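You operate a simulated robot arm through the tools that you are given. There is no shell and no other tool.

Carry out the task below with a simulated robot arm. There is one attempt and no reset: what you move stays moved.

JOB
Unplug the steam base, then fill its tank to about the MAX line.
Fine: pour from the green jug, stand it back and shut the lid; the plug goes into its holder. Set down upright: green jug.
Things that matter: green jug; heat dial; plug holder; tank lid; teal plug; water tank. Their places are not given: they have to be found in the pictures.

The check looks at the end state, three seconds after you hand in, the way a careful person would. Anything else that was tipped, shoved, dropped, spilled or broken makes it a failure. A push-on lid holds only when it is set on centred and level and pressed home; a screw cap is set on level and turned clockwise until tight.

ROBOT AND FRAMES
A 7-joint arm with a two-finger parallel gripper, fixed in place. Base frame: the origin is at the foot of the arm, x ahead of it, y to its left, z up; the work surface is at about z = 860. Units: mm, degrees, N and s.
Its first joint turns from -132.0 to 132.0 degrees. Payload 3.91 kg.
The TCP is the grasp point between the finger pads, 30 mm short of the fingertips. In the tool frame z runs along the fingers and y along their closing line. The gripper opens to 110 mm. The fingers are 20 mm wide and 10 mm thick; the gripper's body (48 by 112 mm) begins 55 mm behind the TCP.
Orientation is that of the tool frame in the base frame, as a unit quaternion [w, x, y, z]. With the fingers straight down and closing along the base's y, the tool's x points along the base's -x, its y along +y and its z along -z.

CONTROLS
- The arm moves only by the tool drive_tool. Its argument "targets" is a list of rows, each a list of 7 numbers: the shift along the base's x, y, z in cm, then the turn, a rotation vector about the base's x, y, z in degrees, then the gripper command, from -1 (shut) to 1 (fully open), values between in proportion. In form: [[tx, ty, tz, ax, ay, az, jaw], ...]. A call has 1 to 20 rows; each row shifts and turns the commanded pose from where the row before left it. Rows are played at 5 a second. More than 50 mm and 8.6 degrees between two rows, or a gripper value outside its range, and nothing of the call is played. Where a pose cannot be reached the arm comes as near as it can. A force on the tool above 90 N (or 10 N above the force at the start of the call, whichever is more), or a blocked arm, ends the call early, and 0.2 s more pass. The fingers move at their own pace (about 108 mm/s each) and stop on an object; they squeeze with about 27 N. The grip force told is the motor's: it shows also when the fingers shut on nothing. Time passes only in rows, and 0.2 s behind the last, so rows that do not move let the fingers close. The reply holds the time, the measured pose of the TCP, the force on the tool along the base axes, the opening and the grip force, in the units named above and with some noise, with the torque about the TCP (base axes, N m) and any sound that the robot's microphone picked up, and new pictures: "show" is both (left out), scene, wrist or none.
- Cameras (640 x 400 px; columns grow to the right, rows downward): "scene" is fixed at [219.5, 499.3, 1668.3]; the picture's right is [-0.45, -0.89, 0.00], its down [-0.79, 0.40, -0.46] and it looks along [0.41, -0.21, -0.89] (base axes); focal length 214 px, centre (320, 200). "wrist" rides on the gripper at [72, 17, -103] in the tool frame; the picture's right is [-0.23, 0.97, 0.00], its down [-0.76, -0.18, -0.62] and it looks along [-0.61, -0.14, 0.78] (tool axes); focal length 222 px, centre (320, 200).
- probe_pixels(camera, pixels): for up to 12 pixels [column, row] of the newest picture of that camera ("zoom" is the newest enlarged one), the place [x, y, z] in the base frame of the surface seen there, good to about 3 mm. The clock stands still meanwhile.
- zoom(camera, box): a new picture of the part [left, top, right, bottom] of that camera's present view, enlarged. The clock stands still meanwhile.
- job_done(): hands the job in; it is judged then, once.

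Open the gripper and draw the arm clear of the work before you hand the job in, unless the task says otherwise.

The tools are called after "Call:" as name(argument=value, ...) on one line, values as JSON. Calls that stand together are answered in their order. drive_tool: Moves the arm, as the interface text tells. Its arguments: {"type":"object","properties":{"targets":{"type":"array","items":{"type":"array","items":{"type":"number"}}},"show":{"type":"string","enum":["both","scene","wrist","none"]}},"required":["targets"]} The other tools are called the same way: probe_pixels (camera, pixels) gives the place of the surface under pixels of a picture; zoom (camera, box) takes an enlarged picture of a part of a camera's view; job_done () hands the job in.

At the start:

```text
clock: 0.0
position: [639.7, 261.1, 1357.1]
ee_rot: [0.0, 0.0, 1.0, 0.0]
ft_force: [0.3, 0.9, 0.2]
torque: [0.01, -0.02, -0.03]
opening: 110.1
grip_force: 0.0
```

scene: 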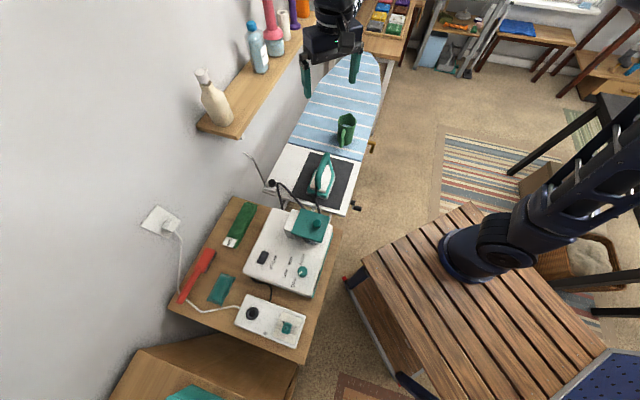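
wrist: 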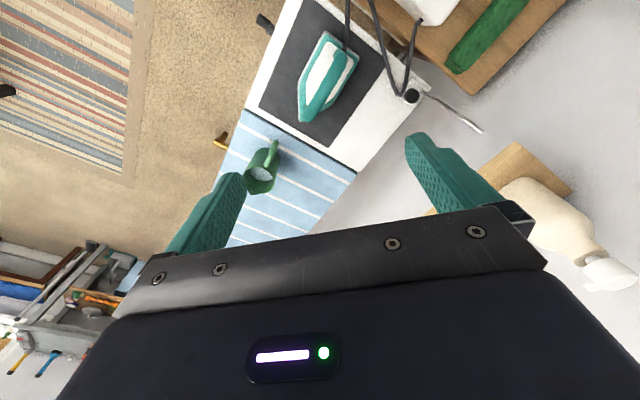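

The scene picture shows the steam base around (290,250), an extension strip with a teal plug near (287,327), and the green jug at (346,130). I zoom in on these to find the parts.

Call:
zoom(camera="scene", box=[220, 180, 360, 350])

Call:
zoom(camera="scene", box=[290, 90, 400, 220])

```text
2.35 times, centred on (290, 265) of scene
```

zoom: 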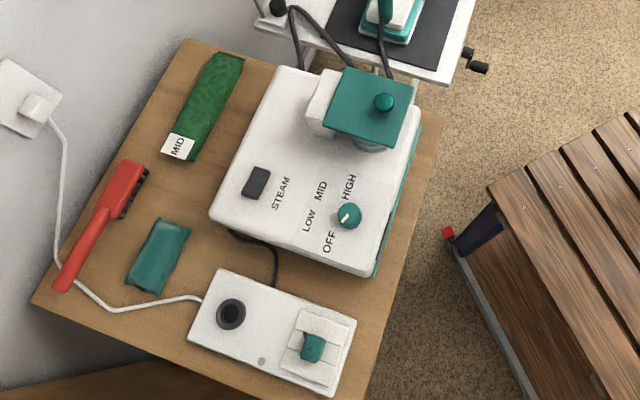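

```text
3.08 times, centred on (345, 155) of scene
```

zoom: 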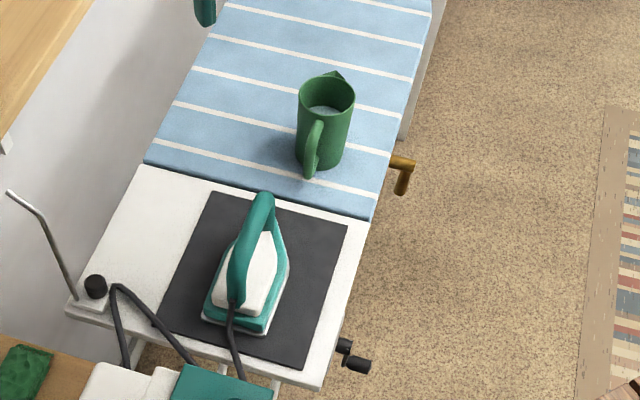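

The first zoom shows the plug at zoom (313,347), a dark round hole at (231,313), the teal lid with a knob at (383,102) and the dial at (350,215). I take closer pictures of each before probing.

Call:
zoom(camera="scene", box=[230, 290, 310, 350])

Call:
zoom(camera="scene", box=[270, 190, 350, 250])

Call:
zoom(camera="scene", box=[240, 230, 330, 290])

Call:
zoom(camera="scene", box=[310, 95, 380, 165])

Call:
probe_pixels(camera="scene", pixels=[[287, 327], [252, 313], [302, 271], [315, 223], [346, 130], [346, 120], [262, 257], [222, 290], [235, 225], [270, 340], [340, 150], [322, 178]])

```text
6.67 times, centred on (270, 320) of scene
```

zoom: 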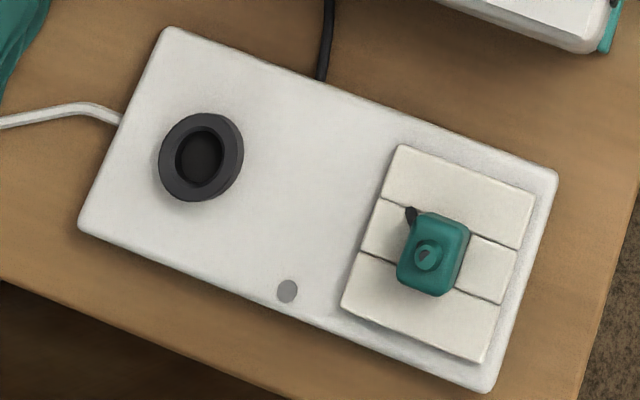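

```text
6.67 times, centred on (310, 220) of scene
```

zoom: 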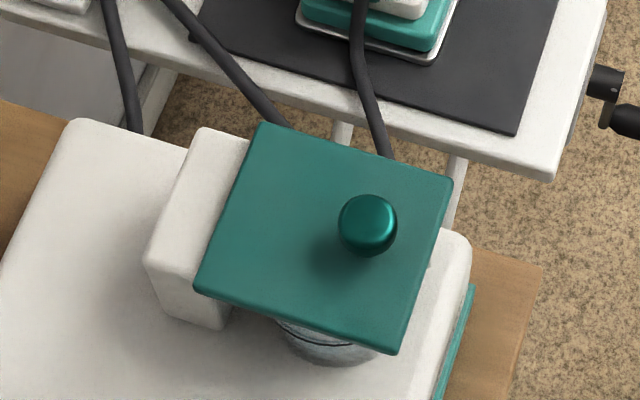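

```text
6.67 times, centred on (285, 260) of scene
```

zoom: 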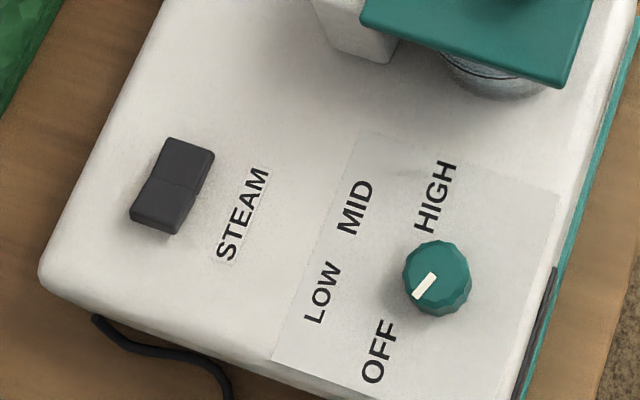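

```text
5.71 times, centred on (345, 130) of scene
```

zoom: 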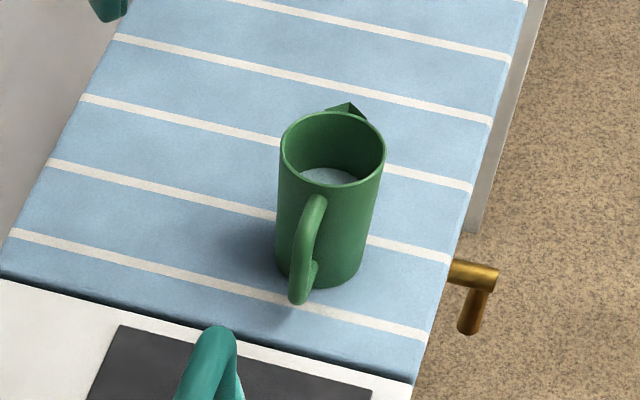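

```text
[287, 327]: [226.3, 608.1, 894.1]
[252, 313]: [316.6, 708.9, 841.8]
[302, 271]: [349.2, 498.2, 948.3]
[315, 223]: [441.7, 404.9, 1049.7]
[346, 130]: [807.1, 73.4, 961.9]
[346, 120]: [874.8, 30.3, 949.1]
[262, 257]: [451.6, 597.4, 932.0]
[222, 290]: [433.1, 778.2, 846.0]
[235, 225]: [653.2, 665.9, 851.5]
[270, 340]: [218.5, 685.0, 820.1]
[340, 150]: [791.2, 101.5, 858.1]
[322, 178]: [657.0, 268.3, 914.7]
```

I now zoom again on the power strip and probe the plug, its plate, the ring and the table around it.

Call:
zoom(camera="scene", box=[230, 290, 310, 350])

Call:
probe_pixels(camera="zoom", pixels=[[428, 255], [440, 222], [460, 230], [405, 285], [450, 290], [430, 285], [420, 185], [500, 340], [300, 200], [200, 155], [230, 150], [165, 170]])

Call:
probe_pixels(camera="zoom", pixels=[[170, 35], [550, 175], [490, 385], [85, 225], [400, 150], [530, 195], [480, 358], [345, 305], [410, 212], [190, 200], [205, 118], [600, 200]])

```text
6.67 times, centred on (270, 320) of scene
```

zoom: 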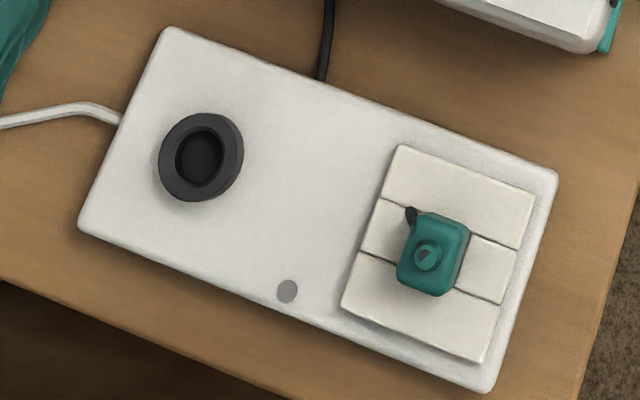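

```text
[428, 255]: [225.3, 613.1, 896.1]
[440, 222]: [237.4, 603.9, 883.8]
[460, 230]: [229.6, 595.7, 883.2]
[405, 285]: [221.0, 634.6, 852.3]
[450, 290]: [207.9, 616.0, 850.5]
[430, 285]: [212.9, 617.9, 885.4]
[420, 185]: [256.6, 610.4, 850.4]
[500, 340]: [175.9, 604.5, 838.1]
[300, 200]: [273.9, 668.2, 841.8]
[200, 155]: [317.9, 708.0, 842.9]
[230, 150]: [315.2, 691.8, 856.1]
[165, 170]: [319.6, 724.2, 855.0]
```

```text
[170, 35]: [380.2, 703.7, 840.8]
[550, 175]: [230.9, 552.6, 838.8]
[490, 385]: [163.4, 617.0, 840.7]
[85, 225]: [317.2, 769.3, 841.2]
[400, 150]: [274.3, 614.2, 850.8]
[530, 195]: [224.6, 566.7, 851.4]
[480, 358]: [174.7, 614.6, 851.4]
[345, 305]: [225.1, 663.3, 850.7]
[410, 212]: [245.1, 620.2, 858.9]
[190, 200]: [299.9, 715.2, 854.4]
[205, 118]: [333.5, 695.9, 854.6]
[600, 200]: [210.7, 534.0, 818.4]
```

The strip top is at z≈841, the plug body near (225,612) up to z≈884 and the ring near (317,707). Next I zoom on the tank and lid and probe the lid corners, knob and hinge block.

Call:
zoom(camera="scene", box=[270, 190, 350, 250])

Call:
probe_pixels(camera="zoom", pixels=[[264, 128], [447, 182], [394, 350], [199, 288], [365, 215], [350, 245], [320, 290], [205, 135], [180, 200], [150, 250], [190, 300], [225, 325]])

Call:
probe_pixels(camera="zoom", pixels=[[330, 355], [330, 335], [290, 340], [100, 200], [455, 270], [440, 330], [370, 240], [345, 210], [385, 205], [240, 250], [520, 300], [240, 140]])

Call:
zoom(camera="scene", box=[300, 240, 350, 310])

```text
6.67 times, centred on (310, 220) of scene
```

zoom: 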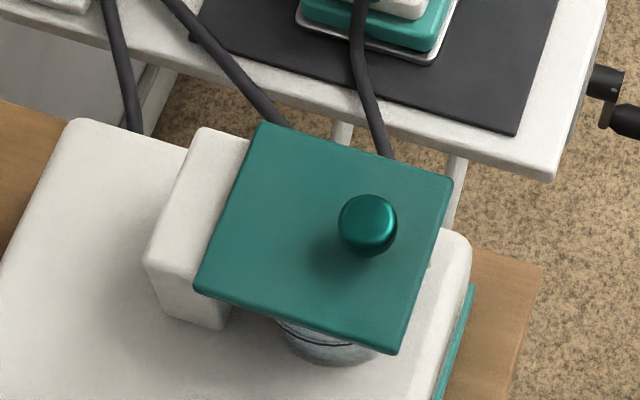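

```text
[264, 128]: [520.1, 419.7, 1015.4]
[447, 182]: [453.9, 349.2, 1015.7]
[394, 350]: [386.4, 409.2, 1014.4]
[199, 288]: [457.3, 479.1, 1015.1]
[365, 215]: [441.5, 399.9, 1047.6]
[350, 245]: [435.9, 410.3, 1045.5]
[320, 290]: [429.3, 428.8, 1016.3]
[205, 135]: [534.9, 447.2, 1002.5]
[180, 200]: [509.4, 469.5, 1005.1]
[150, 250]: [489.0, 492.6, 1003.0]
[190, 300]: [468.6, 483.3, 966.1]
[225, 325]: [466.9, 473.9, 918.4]
```

```text
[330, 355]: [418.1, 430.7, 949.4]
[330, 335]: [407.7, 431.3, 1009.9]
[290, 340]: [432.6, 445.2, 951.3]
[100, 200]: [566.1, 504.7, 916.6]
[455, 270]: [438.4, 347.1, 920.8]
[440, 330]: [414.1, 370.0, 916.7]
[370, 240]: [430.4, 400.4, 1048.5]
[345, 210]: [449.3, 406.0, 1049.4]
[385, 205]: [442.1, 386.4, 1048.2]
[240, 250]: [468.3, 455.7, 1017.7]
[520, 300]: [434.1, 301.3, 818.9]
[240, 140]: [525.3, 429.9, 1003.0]
```

```text
5.71 times, centred on (325, 275) of scene
```

zoom: 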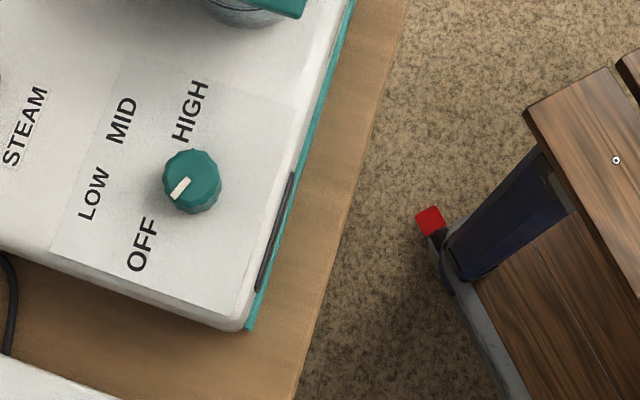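

The lid is a plate hinged at the white block, top z≈1016, knob near (440,398) up to z≈1049. Now I zoom on the jug to find its rim, handle, spout and water level.

Call:
zoom(camera="scene", box=[325, 105, 370, 155])

Call:
probe_pixels(camera="scene", pixels=[[347, 115], [339, 121], [355, 122], [345, 127], [345, 135], [342, 145], [347, 143], [344, 125], [335, 150], [360, 145], [350, 113], [342, 138]])

```text
8.00 times, centred on (348, 130) of scene
```

zoom: 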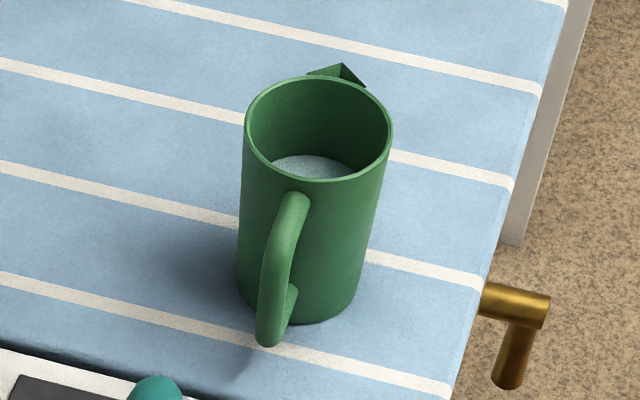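

```text
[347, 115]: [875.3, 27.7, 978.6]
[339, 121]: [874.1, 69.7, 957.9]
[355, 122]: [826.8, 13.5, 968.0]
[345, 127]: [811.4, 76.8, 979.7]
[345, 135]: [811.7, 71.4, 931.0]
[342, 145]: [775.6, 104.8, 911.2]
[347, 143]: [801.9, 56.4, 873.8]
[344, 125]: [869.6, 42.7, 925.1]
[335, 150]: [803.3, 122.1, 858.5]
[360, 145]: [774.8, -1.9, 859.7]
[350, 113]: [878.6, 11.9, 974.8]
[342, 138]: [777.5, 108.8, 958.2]
```

Call:
probe_pixels(camera="zoom", pixels=[[318, 78], [247, 115], [390, 130], [318, 180], [342, 65], [365, 85], [310, 72], [312, 165], [290, 200], [265, 330], [265, 250], [290, 290]])

Call:
probe_pixels(camera="zoom", pixels=[[318, 215], [350, 250], [245, 200], [330, 170], [290, 165], [300, 320], [362, 250], [384, 160], [243, 240], [320, 320], [470, 230], [100, 250]])

```text
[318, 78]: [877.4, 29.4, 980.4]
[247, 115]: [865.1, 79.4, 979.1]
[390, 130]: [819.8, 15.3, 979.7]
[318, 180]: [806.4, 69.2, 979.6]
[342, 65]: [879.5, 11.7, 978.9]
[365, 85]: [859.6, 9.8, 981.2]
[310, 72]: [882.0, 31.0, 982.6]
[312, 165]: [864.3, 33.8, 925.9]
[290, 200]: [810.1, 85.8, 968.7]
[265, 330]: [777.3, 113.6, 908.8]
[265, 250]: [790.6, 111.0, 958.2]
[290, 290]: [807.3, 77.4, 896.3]
```

```text
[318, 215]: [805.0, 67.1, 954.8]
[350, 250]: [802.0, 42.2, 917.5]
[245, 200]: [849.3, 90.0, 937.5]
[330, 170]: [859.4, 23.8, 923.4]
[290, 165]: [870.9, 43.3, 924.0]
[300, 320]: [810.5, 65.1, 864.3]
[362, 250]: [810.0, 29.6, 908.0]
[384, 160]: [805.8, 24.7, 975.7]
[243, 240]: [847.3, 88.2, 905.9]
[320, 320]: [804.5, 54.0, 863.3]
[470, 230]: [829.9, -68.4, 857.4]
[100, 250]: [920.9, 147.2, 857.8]
```

The jug centre is about (842,48), radius ≈40, rim z≈980, spout toward (0.72,-0.69), water surface z≈925. I check the obstacles on the left (shelf, bottle, base corners) before moving to the plug.

Call:
probe_pixels(camera="scene", pixels=[[225, 120], [205, 75], [213, 105], [258, 60], [280, 45], [250, 160], [160, 220], [187, 270], [220, 288], [238, 222], [246, 235], [330, 205]])

Call:
probe_pixels(camera="scene", pixels=[[250, 265], [262, 258], [303, 290], [271, 182], [300, 190], [284, 220], [320, 150], [325, 160], [360, 207], [345, 210], [318, 297], [300, 360]])

```text
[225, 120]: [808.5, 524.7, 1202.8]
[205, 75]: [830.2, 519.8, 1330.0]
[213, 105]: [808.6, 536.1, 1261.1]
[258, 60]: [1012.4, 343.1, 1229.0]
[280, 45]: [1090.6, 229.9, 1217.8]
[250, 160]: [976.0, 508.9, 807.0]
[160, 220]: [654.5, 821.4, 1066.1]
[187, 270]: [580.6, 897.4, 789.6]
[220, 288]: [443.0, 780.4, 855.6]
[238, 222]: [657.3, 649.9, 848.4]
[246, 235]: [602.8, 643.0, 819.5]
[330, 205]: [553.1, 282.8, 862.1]
```

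```text
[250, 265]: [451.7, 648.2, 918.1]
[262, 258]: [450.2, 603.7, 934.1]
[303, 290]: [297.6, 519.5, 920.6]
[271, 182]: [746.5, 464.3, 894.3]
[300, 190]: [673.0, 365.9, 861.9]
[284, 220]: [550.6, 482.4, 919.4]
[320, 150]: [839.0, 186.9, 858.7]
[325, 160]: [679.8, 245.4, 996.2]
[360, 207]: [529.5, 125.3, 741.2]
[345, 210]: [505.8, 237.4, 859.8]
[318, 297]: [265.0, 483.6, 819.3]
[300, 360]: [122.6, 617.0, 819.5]
```

The way to the plug is clear at height (shelf lies beyond x≈800). I move to above the plug at about (226,612) while turning the tool 45° about z to line up with the strip, staying above z≈1170.

Call:
drive_tool(targets=[[-3.45, 2.93, -1.5, 0, 0, 3.75, 1], [-3.45, 2.93, -1.5, 0, 0, 3.75, 1], [-3.45, 2.93, -1.5, 0, 0, 3.75, 1], [-3.45, 2.93, -1.5, 0, 0, 3.75, 1], [-3.45, 2.93, -1.5, 0, 0, 3.75, 1], [-3.45, 2.93, -1.5, 0, 0, 3.75, 1], [-3.45, 2.93, -1.5, 0, 0, 3.75, 1], [-3.45, 2.93, -1.5, 0, 0, 3.75, 1], [-3.45, 2.93, -1.5, 0, 0, 3.75, 1], [-3.45, 2.93, -1.5, 0, 0, 3.75, 1], [-3.45, 2.93, -1.5, 0, 0, 3.75, 1], [-3.45, 2.93, -1.5, 0, 0, 3.75, 1], [0, 0, -4, 0, 0, 0, 1], [0, 0, -4, 0, 0, 0, 1], [0, 0, -4, 0, 0, 0, 1], [0, 0, -4, 0, 0, 0, 1]])

```text
clock: 3.4
position: [226.5, 610.3, 1019.0]
ee_rot: [0.0, -0.383, 0.924, 0.0]
ft_force: [0.3, 0.2, -0.1]
torque: [0.02, 0.0, -0.03]
opening: 109.9
grip_force: 0.1
```

scene: 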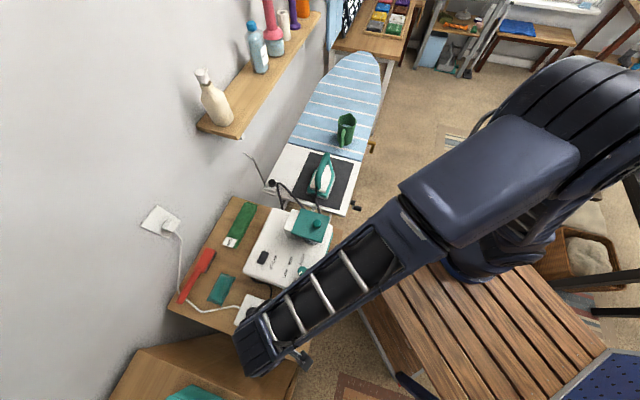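
wrist: 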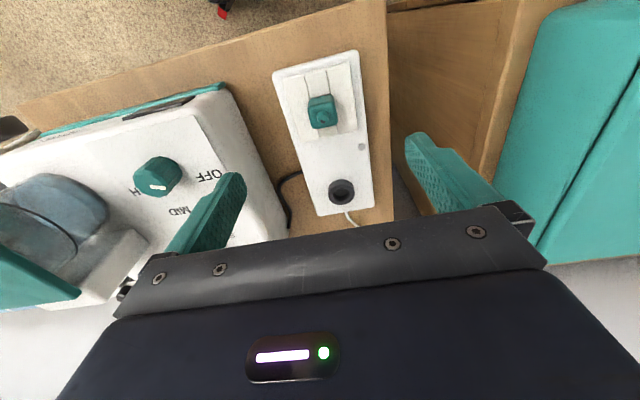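

The wrist picture shows the plug at (322,110) in its plate and the ring at (341,190). I zoom in there to see the shape of plug and ring.

Call:
zoom(camera="wrist", box=[270, 60, 380, 150])

Call:
probe_pixels(camera="zoom", pixels=[[260, 150], [340, 145], [345, 215], [270, 222], [300, 185], [300, 235], [350, 255], [230, 250], [255, 200], [300, 120], [310, 210], [290, 245]])

Call:
zoom(camera="wrist", box=[300, 150, 380, 220])

Call:
zoom(camera="wrist", box=[0, 150, 150, 310])

```text
4.44 times, centred on (325, 105) of wrist
```

zoom: 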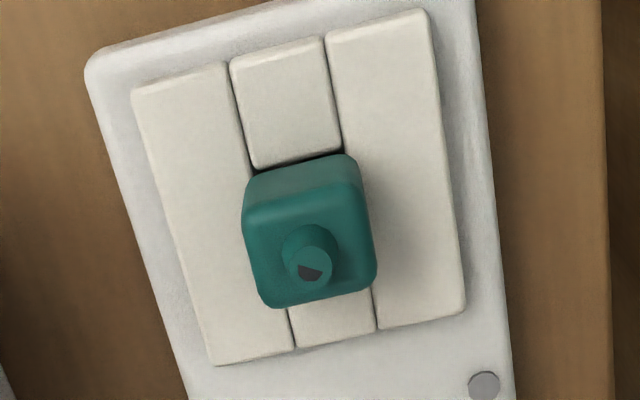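

```text
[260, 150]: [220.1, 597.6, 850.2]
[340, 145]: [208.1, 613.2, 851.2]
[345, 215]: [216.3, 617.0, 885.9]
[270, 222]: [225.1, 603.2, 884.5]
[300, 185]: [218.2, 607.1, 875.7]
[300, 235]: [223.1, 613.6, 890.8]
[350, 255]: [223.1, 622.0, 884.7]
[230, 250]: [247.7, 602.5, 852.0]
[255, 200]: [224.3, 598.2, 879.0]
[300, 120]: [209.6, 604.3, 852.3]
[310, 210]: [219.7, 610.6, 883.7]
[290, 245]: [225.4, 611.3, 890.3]
```

```text
5.71 times, centred on (340, 185) of wrist
```

zoom: 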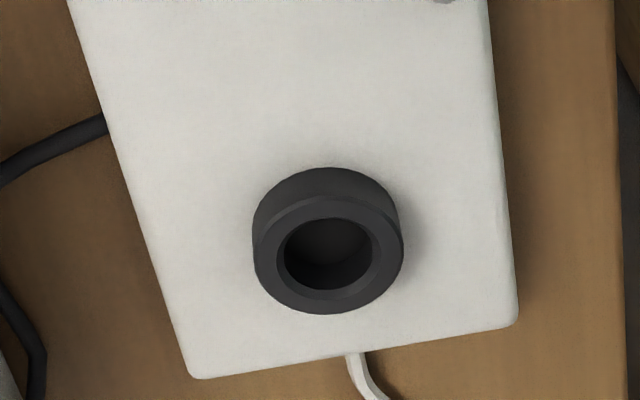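

```text
2.50 times, centred on (75, 230) of wrist
```

zoom: 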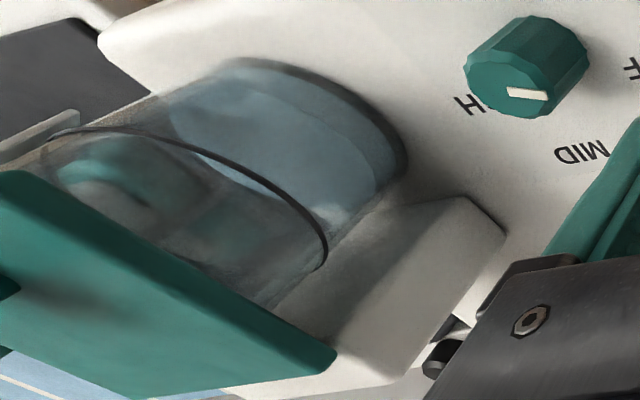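

The plug is a ~28 mm square body from z≈851 to 884 with a gland on top, centred near (226,612), and the ring's hole is ~23 mm wide. I lower the fingers half-open around the plug body, stopping to check the pose first.

Call:
drive_tool(targets=[[0, 0, -2, 0, 0, 0, 0.1], [0, 0, -3, 0, 0, 0, 0.1], [0, 0, -3, 0, 0, 0, 0.1], [0, 0, 0, 0, 0, 0, 0.1], [0, 0, 0, 0, 0, 0, 0.1]])

```text
clock: 4.6
position: [227.2, 613.3, 935.6]
ee_rot: [0.0, -0.383, 0.924, 0.001]
ft_force: [-0.5, 0.2, -0.5]
torque: [0.0, -0.05, -0.01]
opening: 60.6
grip_force: 0.0
```

scene: 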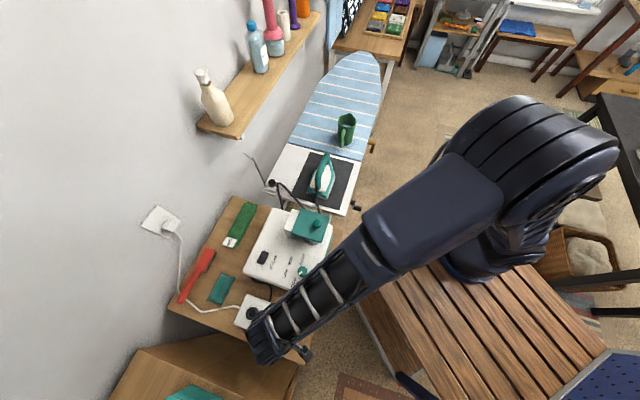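
wrist: 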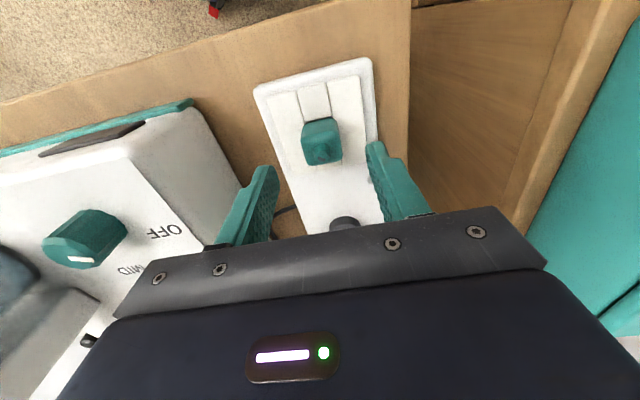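

The fingers straddle the plug at wrist (321,142). I probe the plug edges again from this nearer view to check centring.

Call:
zoom(camera="wrist", box=[270, 90, 390, 200])

Call:
probe_pixels(camera="wrist", pixels=[[303, 135], [303, 150], [321, 125], [321, 145], [338, 132], [340, 150], [325, 155], [310, 163], [258, 200], [390, 185]])

```text
3.64 times, centred on (330, 145) of wrist
```

zoom: 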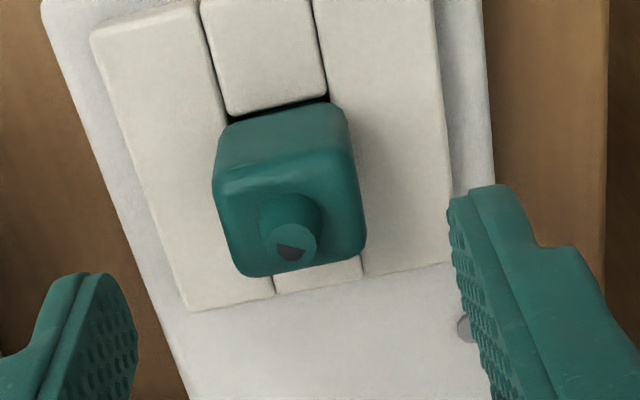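

```text
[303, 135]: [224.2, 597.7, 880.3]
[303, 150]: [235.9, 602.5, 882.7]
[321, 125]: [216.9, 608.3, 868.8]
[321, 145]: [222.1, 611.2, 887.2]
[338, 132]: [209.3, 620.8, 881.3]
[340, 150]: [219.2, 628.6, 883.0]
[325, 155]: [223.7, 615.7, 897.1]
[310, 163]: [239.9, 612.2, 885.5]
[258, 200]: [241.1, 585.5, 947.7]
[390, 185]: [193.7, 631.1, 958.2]
```

The plug centre comes out at about (224,613), within 1–2 mm of the tool. I nudge 1 mm, lower to z≈887 (tips just above the plate at 851) and close.

Call:
drive_tool(targets=[[-0.08, 0.06, -2.5, 0, 0, 0, 0.1], [0, 0, -2.5, 0, 0, 0, 0.1], [0, 0, 0, 0, 0, 0, -0.1], [0, 0, 0, 0, 0, 0, -0.4], [0, 0, 0, 0, 0, 0, -1], [0, 0, 0, 0, 0, 0, -1], [0, 0, 0, 0, 0, 0, -1]])

```text
clock: 6.2
position: [225.7, 614.4, 883.6]
ee_rot: [0.0, -0.383, 0.924, 0.001]
ft_force: [-0.7, 4.3, -5.0]
torque: [0.15, -0.02, 0.0]
opening: 29.3
grip_force: 27.2
```

scene: 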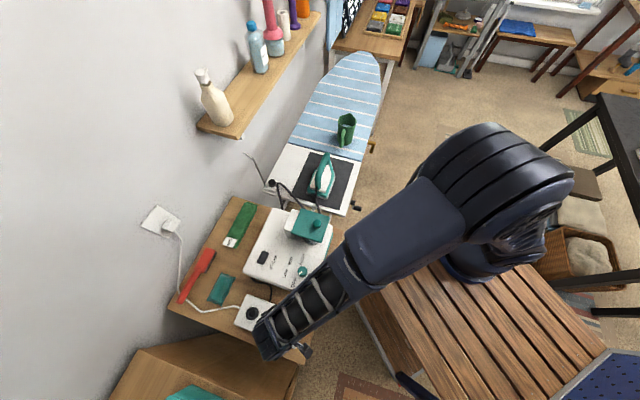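
wrist: 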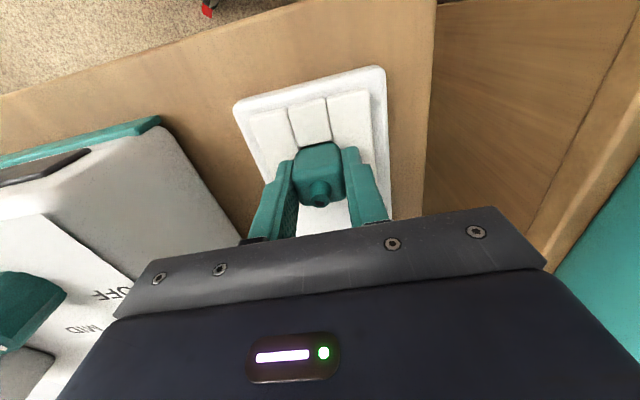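

The fingers hold the plug (opening 29 mm, grip 27 N). I pull straight up slowly.

Call:
drive_tool(targets=[[0, 0, 0.4, 0, 0, 0, -1], [0, 0, 0.4, 0, 0, 0, -1], [0, 0, 0.5, 0, 0, 0, -1], [0, 0, 0.7, 0, 0, 0, -1], [0, 0, 1, 0, 0, 0, -1], [0, 0, 1, 0, 0, 0, -1]])

```text
clock: 7.6
position: [225.1, 614.0, 926.5]
ee_rot: [0.0, -0.384, 0.924, 0.0]
ft_force: [-0.6, 0.3, -0.1]
torque: [0.02, 0.0, 0.03]
opening: 29.1
grip_force: 26.9
```

scene: 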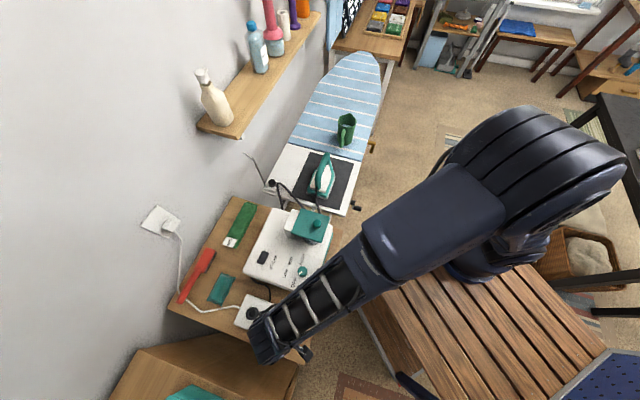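
wrist: 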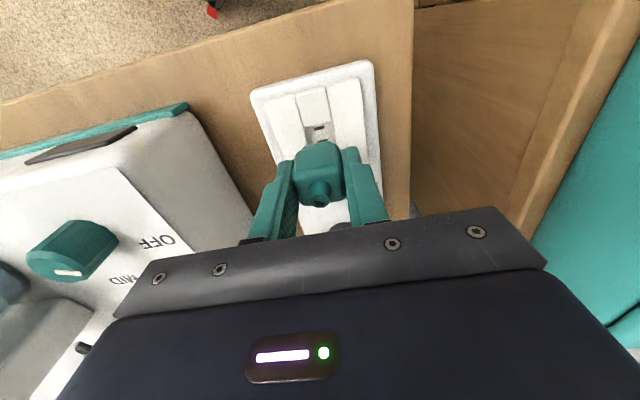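

The plug came free. I zoom to see the socket slots and any pins under the plug.

Call:
zoom(camera="wrist", box=[270, 90, 380, 220])

Call:
zoom(camera="scene", box=[220, 290, 310, 360])

```text
3.08 times, centred on (325, 155) of wrist
```

zoom: 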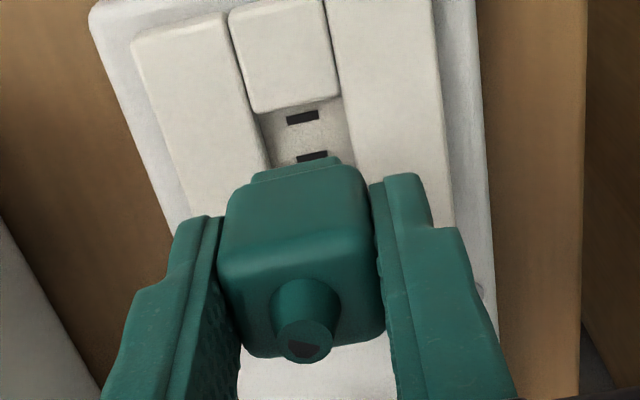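

```text
5.71 times, centred on (265, 325) of scene
```

zoom: 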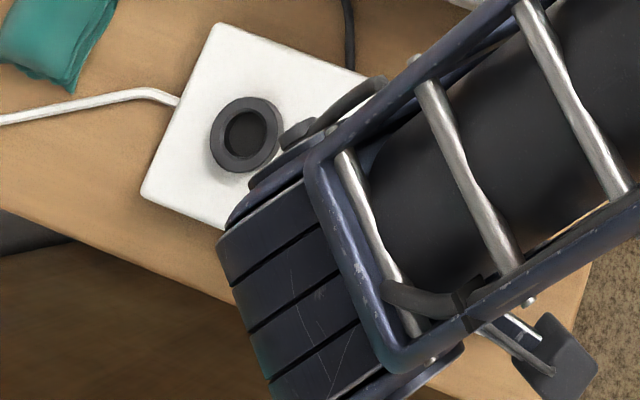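

The plug has two flat blades spaced along the strip's long axis. I probe the ring's rim at several points in this zoom to get its centre precisely.

Call:
zoom(camera="scene", box=[241, 298, 271, 323])

Call:
probe_pixels(camera="scene", pixels=[[252, 308], [246, 314], [252, 319], [258, 314], [256, 309], [252, 314], [255, 311], [249, 318]])

```text
16.00 times, centred on (256, 310) of scene
```

zoom: 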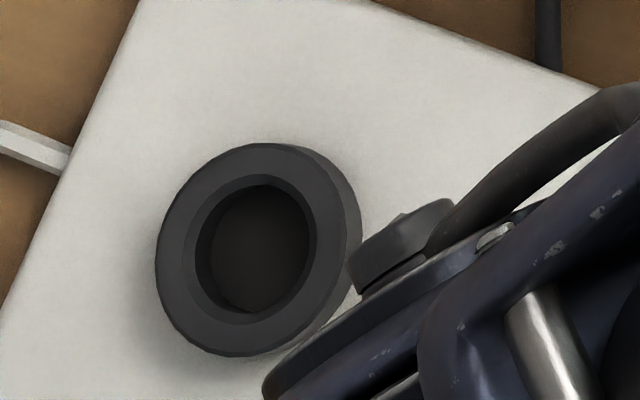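

```text
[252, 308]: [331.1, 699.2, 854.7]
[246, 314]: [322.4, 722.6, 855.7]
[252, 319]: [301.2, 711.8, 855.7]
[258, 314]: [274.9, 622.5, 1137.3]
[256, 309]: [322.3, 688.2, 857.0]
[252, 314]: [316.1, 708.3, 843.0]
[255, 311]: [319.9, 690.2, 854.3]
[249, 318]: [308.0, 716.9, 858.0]
```

I probe many symmetric points on the ring's top face in this 16x zoom and average them.

Call:
probe_pixels(camera="zoom", pixels=[[175, 250], [332, 250], [253, 160], [253, 340], [195, 185], [310, 315], [195, 315], [312, 185], [165, 250], [340, 245], [250, 150], [250, 350]])

Call:
probe_pixels(camera="zoom", pixels=[[180, 230], [328, 270], [180, 275], [328, 225], [225, 165], [282, 338], [225, 335], [282, 163], [255, 250], [240, 250], [270, 250], [255, 270]])

```text
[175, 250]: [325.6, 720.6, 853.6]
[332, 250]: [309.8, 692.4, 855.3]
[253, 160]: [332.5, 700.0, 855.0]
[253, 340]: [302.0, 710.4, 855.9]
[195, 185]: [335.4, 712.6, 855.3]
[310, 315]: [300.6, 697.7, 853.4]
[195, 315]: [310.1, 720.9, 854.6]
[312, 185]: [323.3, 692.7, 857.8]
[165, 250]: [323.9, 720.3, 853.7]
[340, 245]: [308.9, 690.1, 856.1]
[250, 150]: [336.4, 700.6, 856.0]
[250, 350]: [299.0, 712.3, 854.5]
```

```text
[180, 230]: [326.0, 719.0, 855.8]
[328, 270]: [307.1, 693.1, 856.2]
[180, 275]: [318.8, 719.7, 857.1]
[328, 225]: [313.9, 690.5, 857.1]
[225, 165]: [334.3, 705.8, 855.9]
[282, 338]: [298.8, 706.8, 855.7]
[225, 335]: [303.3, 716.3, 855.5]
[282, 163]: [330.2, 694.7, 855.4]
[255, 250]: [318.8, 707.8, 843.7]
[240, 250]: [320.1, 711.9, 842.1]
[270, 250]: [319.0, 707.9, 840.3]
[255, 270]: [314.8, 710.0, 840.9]
```

Averaging gives the ring centre at (317.0, 705.8), top z≈855.5. I now measure the plug's place in the grip from the wrist view.

Call:
zoom(camera="wrist", box=[290, 135, 360, 215])

Call:
probe_pixels(camera="zoom", pixels=[[180, 160], [380, 130], [260, 150], [320, 140], [270, 270], [290, 220], [250, 285], [310, 310], [370, 300], [220, 320], [300, 280], [290, 340]])

```text
5.00 times, centred on (325, 175) of wrist
```

zoom: 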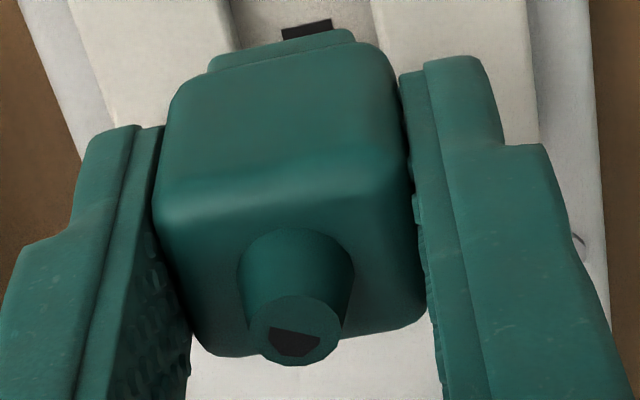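

```text
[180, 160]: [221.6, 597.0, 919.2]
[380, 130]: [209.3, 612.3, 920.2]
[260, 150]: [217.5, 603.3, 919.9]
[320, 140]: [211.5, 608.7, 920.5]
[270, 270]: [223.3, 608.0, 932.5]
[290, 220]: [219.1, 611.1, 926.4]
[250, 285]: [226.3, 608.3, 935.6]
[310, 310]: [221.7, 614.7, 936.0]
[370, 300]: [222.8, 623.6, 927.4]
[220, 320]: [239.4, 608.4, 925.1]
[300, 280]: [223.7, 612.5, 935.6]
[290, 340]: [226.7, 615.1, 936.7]
```

The plug sits centred in the grip within about 1 mm. I also probe the recess floor and the slots to learn how far the neck and blades reach below the body.

Call:
zoom(camera="wrist", box=[295, 110, 350, 150])

Call:
probe_pixels(camera="wrist", pixels=[[319, 128], [316, 135], [322, 135], [326, 132], [318, 141], [330, 140], [311, 128], [335, 130], [320, 143], [310, 144]])

```text
10.00 times, centred on (322, 130) of wrist
```

zoom: 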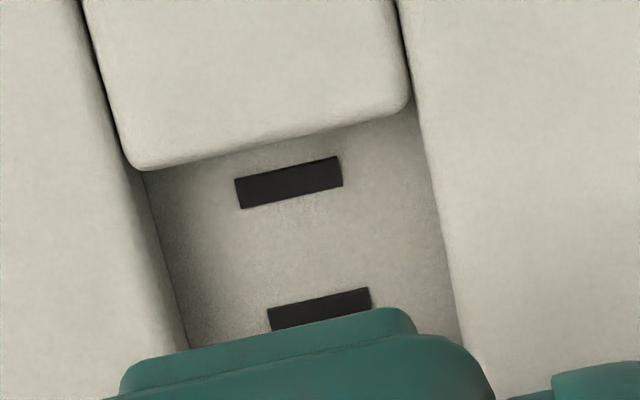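

```text
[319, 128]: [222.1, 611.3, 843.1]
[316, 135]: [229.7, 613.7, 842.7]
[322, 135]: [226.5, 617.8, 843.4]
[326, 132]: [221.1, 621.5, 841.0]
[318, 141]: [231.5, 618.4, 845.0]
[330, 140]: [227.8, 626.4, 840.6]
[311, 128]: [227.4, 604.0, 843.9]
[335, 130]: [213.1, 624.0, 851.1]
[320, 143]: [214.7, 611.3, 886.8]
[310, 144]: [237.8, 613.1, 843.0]
```

The recess floor is at z≈843, so the neck is ~8 mm and the plug body bottom is ~35 mm below the TCP. I raise a little and carry the plug to above the ring centre.

Call:
drive_tool(targets=[[0, 0, 1.5, 0, 0, 0, -1], [3.06, 3.06, 0, 0, 0, 0, -1], [3.06, 3.06, 0, 0, 0, 0, -1], [3.06, 3.05, 0, 0, 0, 0, -1], [0, 0, 0, 0, 0, 0, -1], [0, 0, 0, 0, 0, 0, -1]])

```text
clock: 9.0
position: [316.7, 706.0, 941.1]
ee_rot: [0.0, -0.382, 0.924, -0.001]
ft_force: [0.6, -0.3, -0.5]
torque: [-0.03, -0.03, -0.04]
opening: 29.2
grip_force: 27.9
```

scene: 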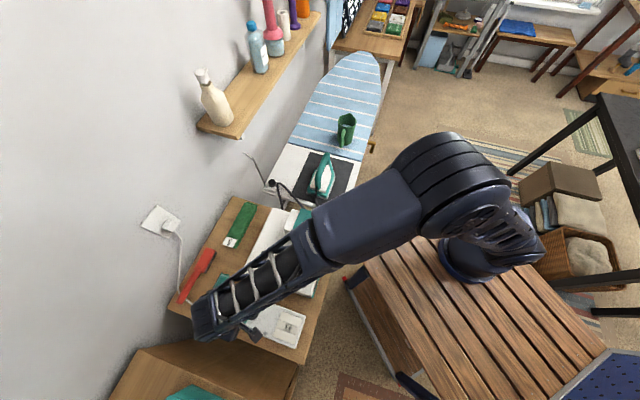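
wrist: 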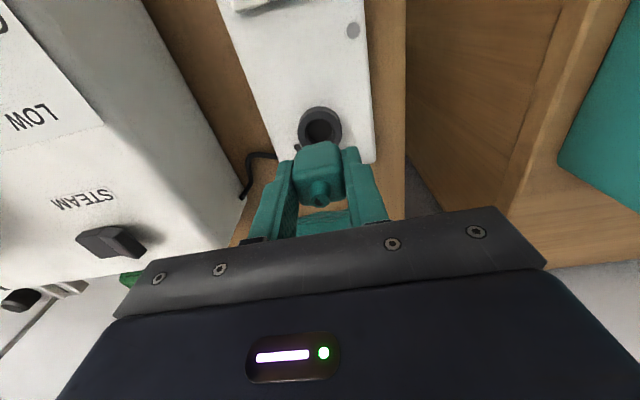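

The tool is over the ring at (316.7,706.0), with the ring visible at wrist (320,128). I lower to just above contact height and check the force.

Call:
drive_tool(targets=[[0, 0, -1.5, 0, 0, 0, -1], [0, 0, -1.5, 0, 0, 0, -1], [0, 0, -0.6, 0, 0, 0, -1], [0, 0, 0, 0, 0, 0, -1]], show="wrist")

```text
clock: 10.0
position: [317.1, 705.4, 904.7]
ee_rot: [0.0, -0.382, 0.924, 0.0]
ft_force: [-0.4, -0.3, 0.6]
torque: [-0.01, -0.02, 0.0]
opening: 29.3
grip_force: 27.4
```

wrist: 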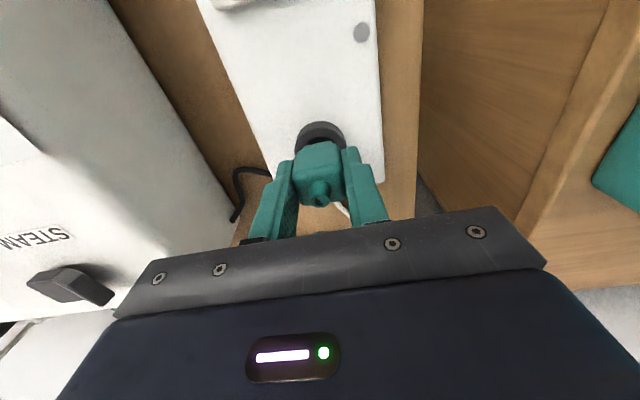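

The ring rim shows at (320,128) just ahead of the plug and no contact is felt. I zoom in on the gap to judge the alignment.

Call:
zoom(camera="wrist", box=[280, 105, 365, 175])

Call:
zoom(camera="scene", box=[180, 270, 320, 360])

```text
5.71 times, centred on (322, 140) of wrist
```

zoom: 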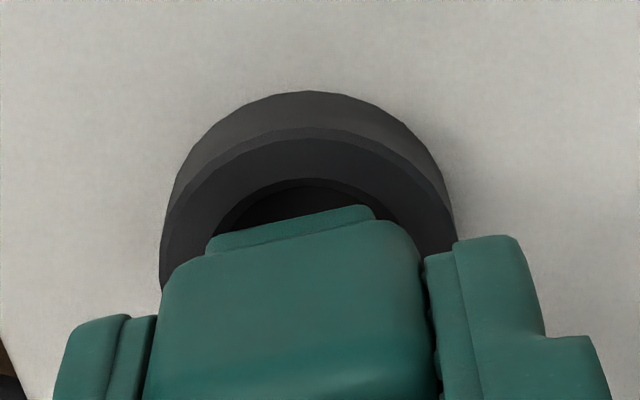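

```text
4.44 times, centred on (250, 315) of scene
```

zoom: 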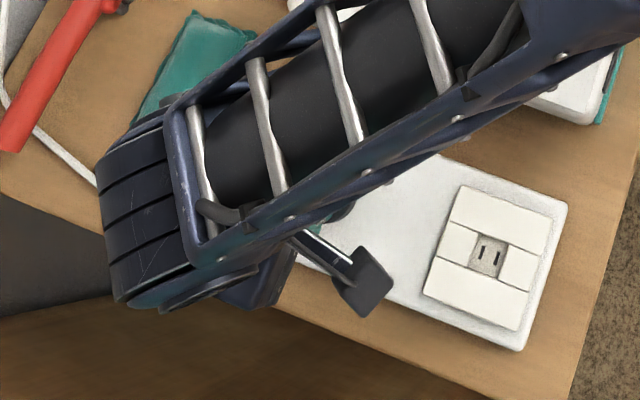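

The TCP axis projects onto the ring's centre in this view, so alignment is good to about 1 mm. I lower in small steps and watch the force.

Call:
drive_tool(targets=[[0, 0, -0.3, 0, 0, 0, -1], [0, 0, -0.3, 0, 0, 0, -1], [0, 0, 0, 0, 0, 0, -1]], show="wrist")

```text
clock: 10.8
position: [316.1, 705.2, 898.2]
ee_rot: [0.0, -0.382, 0.924, 0.0]
ft_force: [0.4, -0.7, -0.3]
torque: [-0.03, 0.01, -0.03]
opening: 29.2
grip_force: 27.1
```

wrist: 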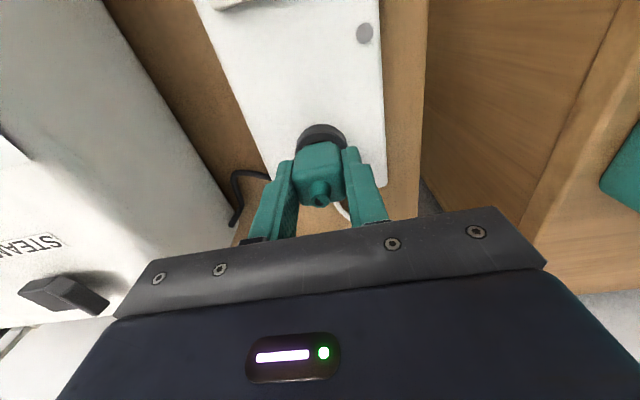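

No contact yet at z≈898. I continue down in 2 mm steps.

Call:
drive_tool(targets=[[0, 0, -0.2, 0, 0, 0, -1], [0, 0, -0.2, 0, 0, 0, -1], [0, 0, 0, 0, 0, 0, -1]], show="wrist")

```text
clock: 11.6
position: [317.3, 704.1, 896.6]
ee_rot: [0.001, -0.383, 0.924, 0.0]
ft_force: [-0.1, 0.8, -0.5]
torque: [0.0, -0.01, 0.0]
opening: 29.2
grip_force: 26.5
```

wrist: 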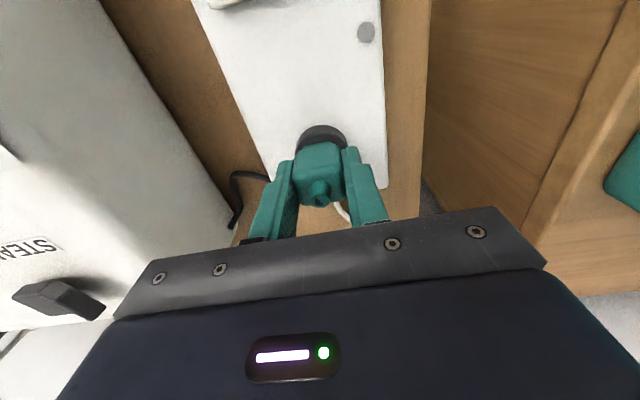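

Still no force at z≈896. I keep lowering 2 mm at a time.

Call:
drive_tool(targets=[[0, 0, -0.2, 0, 0, 0, -1], [0, 0, -0.2, 0, 0, 0, -1], [0, 0, 0, 0, 0, 0, -1]], show="wrist")

Call:
zoom(camera="wrist", box=[280, 105, 365, 175])

```text
clock: 12.4
position: [317.1, 705.8, 892.8]
ee_rot: [0.001, -0.382, 0.924, 0.0]
ft_force: [3.4, 3.7, 6.1]
torque: [0.1, -0.05, -0.02]
opening: 29.1
grip_force: 27.4
```

wrist: 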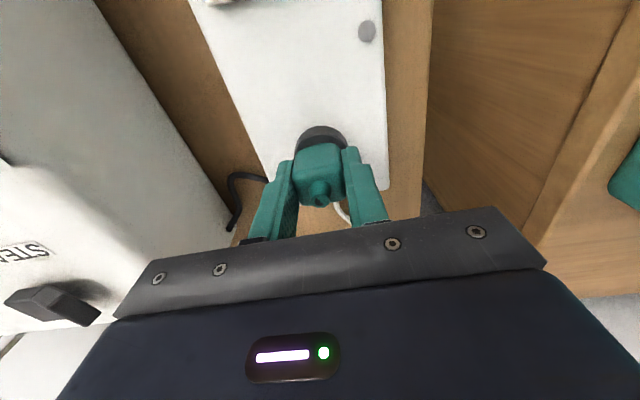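

```text
5.71 times, centred on (322, 140) of wrist
```

zoom: 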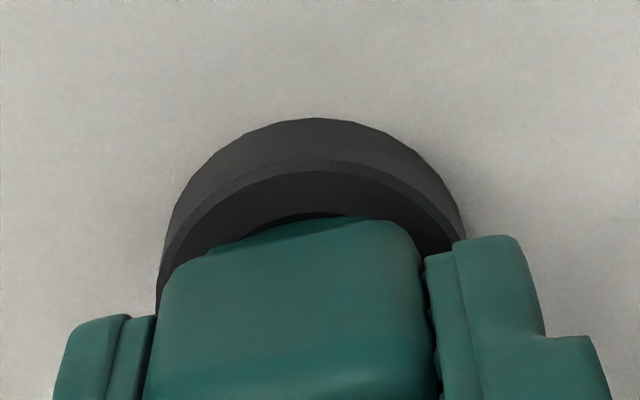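

Light contact now (force +x,+y,+z), meaning the neck touches the near rim of the ring. I shift 1 mm along (+x,+y) and lower a bit more.

Call:
drive_tool(targets=[[0.08, 0.08, 0.1, 0, 0, 0, -1], [0, 0, -0.2, 0, 0, 0, -1], [0, 0, -0.1, 0, 0, 0, -1], [0, 0, 0, 0, 0, 0, -1]], show="wrist")

Call:
zoom(camera="wrist", box=[280, 105, 365, 175])

```text
clock: 13.4
position: [317.1, 706.9, 890.1]
ee_rot: [0.001, -0.383, 0.924, 0.001]
ft_force: [4.1, 20.8, -0.2]
torque: [0.55, -0.12, -0.03]
opening: 29.3
grip_force: 26.3
```

wrist: 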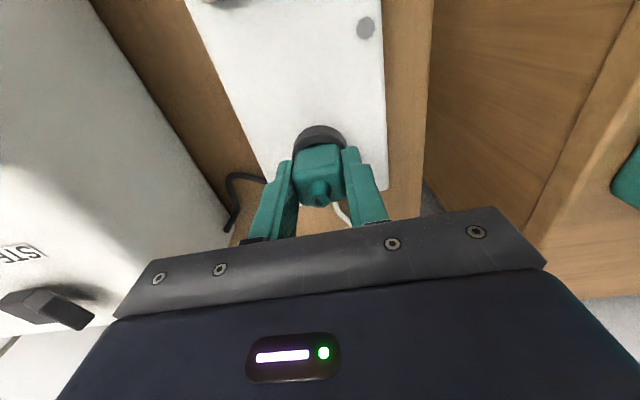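

```text
5.71 times, centred on (322, 140) of wrist
```

zoom: 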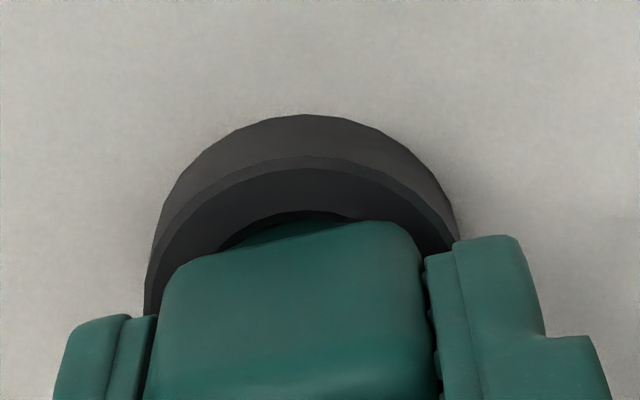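

The neck is entering the hole (z≈890) but the ring pushes the plug toward +y. I shift +y by 1 mm to ease it and lower further.

Call:
drive_tool(targets=[[0.03, 0.1, 0, 0, 0, 0, -1], [0, 0, 0, 0, 0, 0, -1]], show="none")

```text
clock: 14.0
position: [317.9, 705.7, 889.7]
ee_rot: [-0.001, -0.383, 0.924, -0.001]
ft_force: [-2.3, 14.0, 6.8]
torque: [0.33, 0.08, -0.02]
opening: 29.0
grip_force: 27.0
```

The side force dropped to 14 N in +y. I shift a bit more toward +y/−x and read again.

Call:
drive_tool(targets=[[-0.03, 0.09, 0, 0, 0, 0, -1], [0, 0, 0, 0, 0, 0, -1]], show="none")

```text
clock: 14.6
position: [317.5, 706.6, 890.0]
ee_rot: [0.0, -0.383, 0.924, 0.0]
ft_force: [-1.8, 2.8, 8.9]
torque: [0.02, 0.04, -0.04]
opening: 29.1
grip_force: 27.0
```

The side force is now small (2.8 N) with 9 N upward. I lower 2 mm more.

Call:
drive_tool(targets=[[0, 0, -0.15, 0, 0, 0, -1], [0, 0, -0.15, 0, 0, 0, -1], [0, 0, 0, 0, 0, 0, -1]], show="wrist")

Call:
zoom(camera="wrist", box=[280, 105, 365, 175])

```text
clock: 15.4
position: [318.6, 707.9, 886.3]
ee_rot: [0.001, -0.382, 0.924, 0.0]
ft_force: [0.0, -3.8, 26.7]
torque: [-0.09, -0.08, -0.01]
opening: 29.3
grip_force: 26.7
```

wrist: 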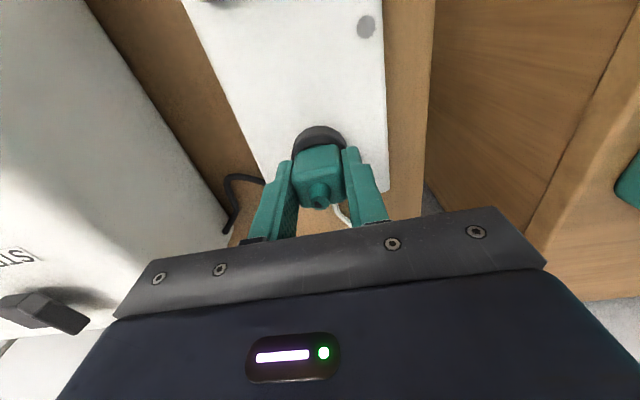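

```text
5.71 times, centred on (322, 140) of wrist
```

zoom: 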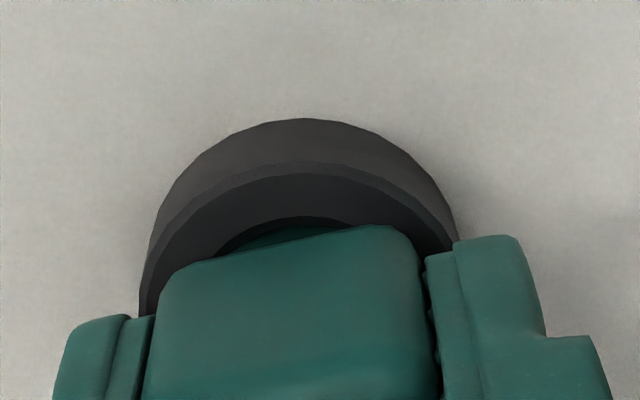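

Force is 27 N up at z≈886, so the body seems to sit on the ring. I press 1.5 mm more to see whether it is fully seated.

Call:
drive_tool(targets=[[0, 0, -0.1, 0, 0, 0, -1], [0, 0, 0, 0, 0, 0, -1]], show="none")

```text
clock: 16.0
position: [318.7, 706.6, 886.9]
ee_rot: [0.001, -0.383, 0.924, 0.001]
ft_force: [7.8, -2.1, 28.1]
torque: [-0.12, -0.19, 0.03]
opening: 29.2
grip_force: 27.0
```

The plug holds firm against 28 N. I relax by 1 mm, open the fingers to ~55 mm and look.

Call:
drive_tool(targets=[[0, 0, 0.1, 0, 0, 0, -1], [0, 0, 0, 0, 0, 0, -0.3], [0, 0, 0, 0, 0, 0, 0], [0, 0, 0, 0, 0, 0, 0]], show="wrist")

Call:
zoom(camera="wrist", box=[260, 105, 385, 215])

```text
clock: 17.0
position: [317.9, 706.3, 885.8]
ee_rot: [-0.001, -0.383, 0.924, -0.001]
ft_force: [-1.1, 0.5, -0.1]
torque: [0.02, 0.02, 0.01]
opening: 55.1
grip_force: 0.1
```

wrist: 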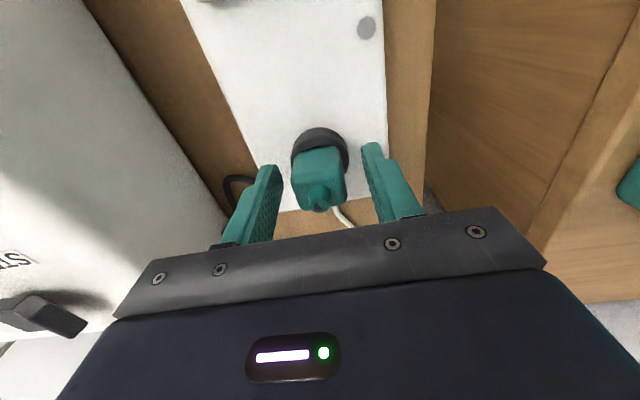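

```text
3.64 times, centred on (322, 160) of wrist
```

zoom: 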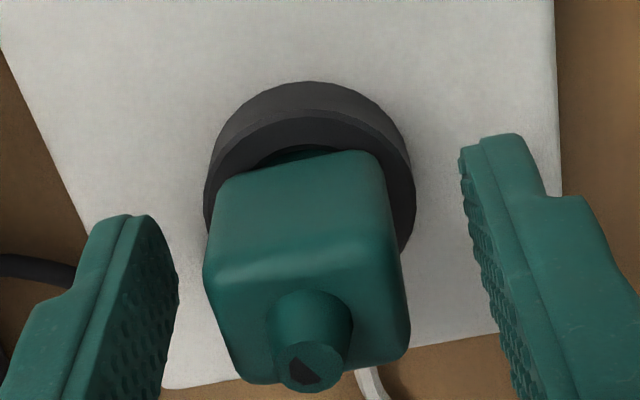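

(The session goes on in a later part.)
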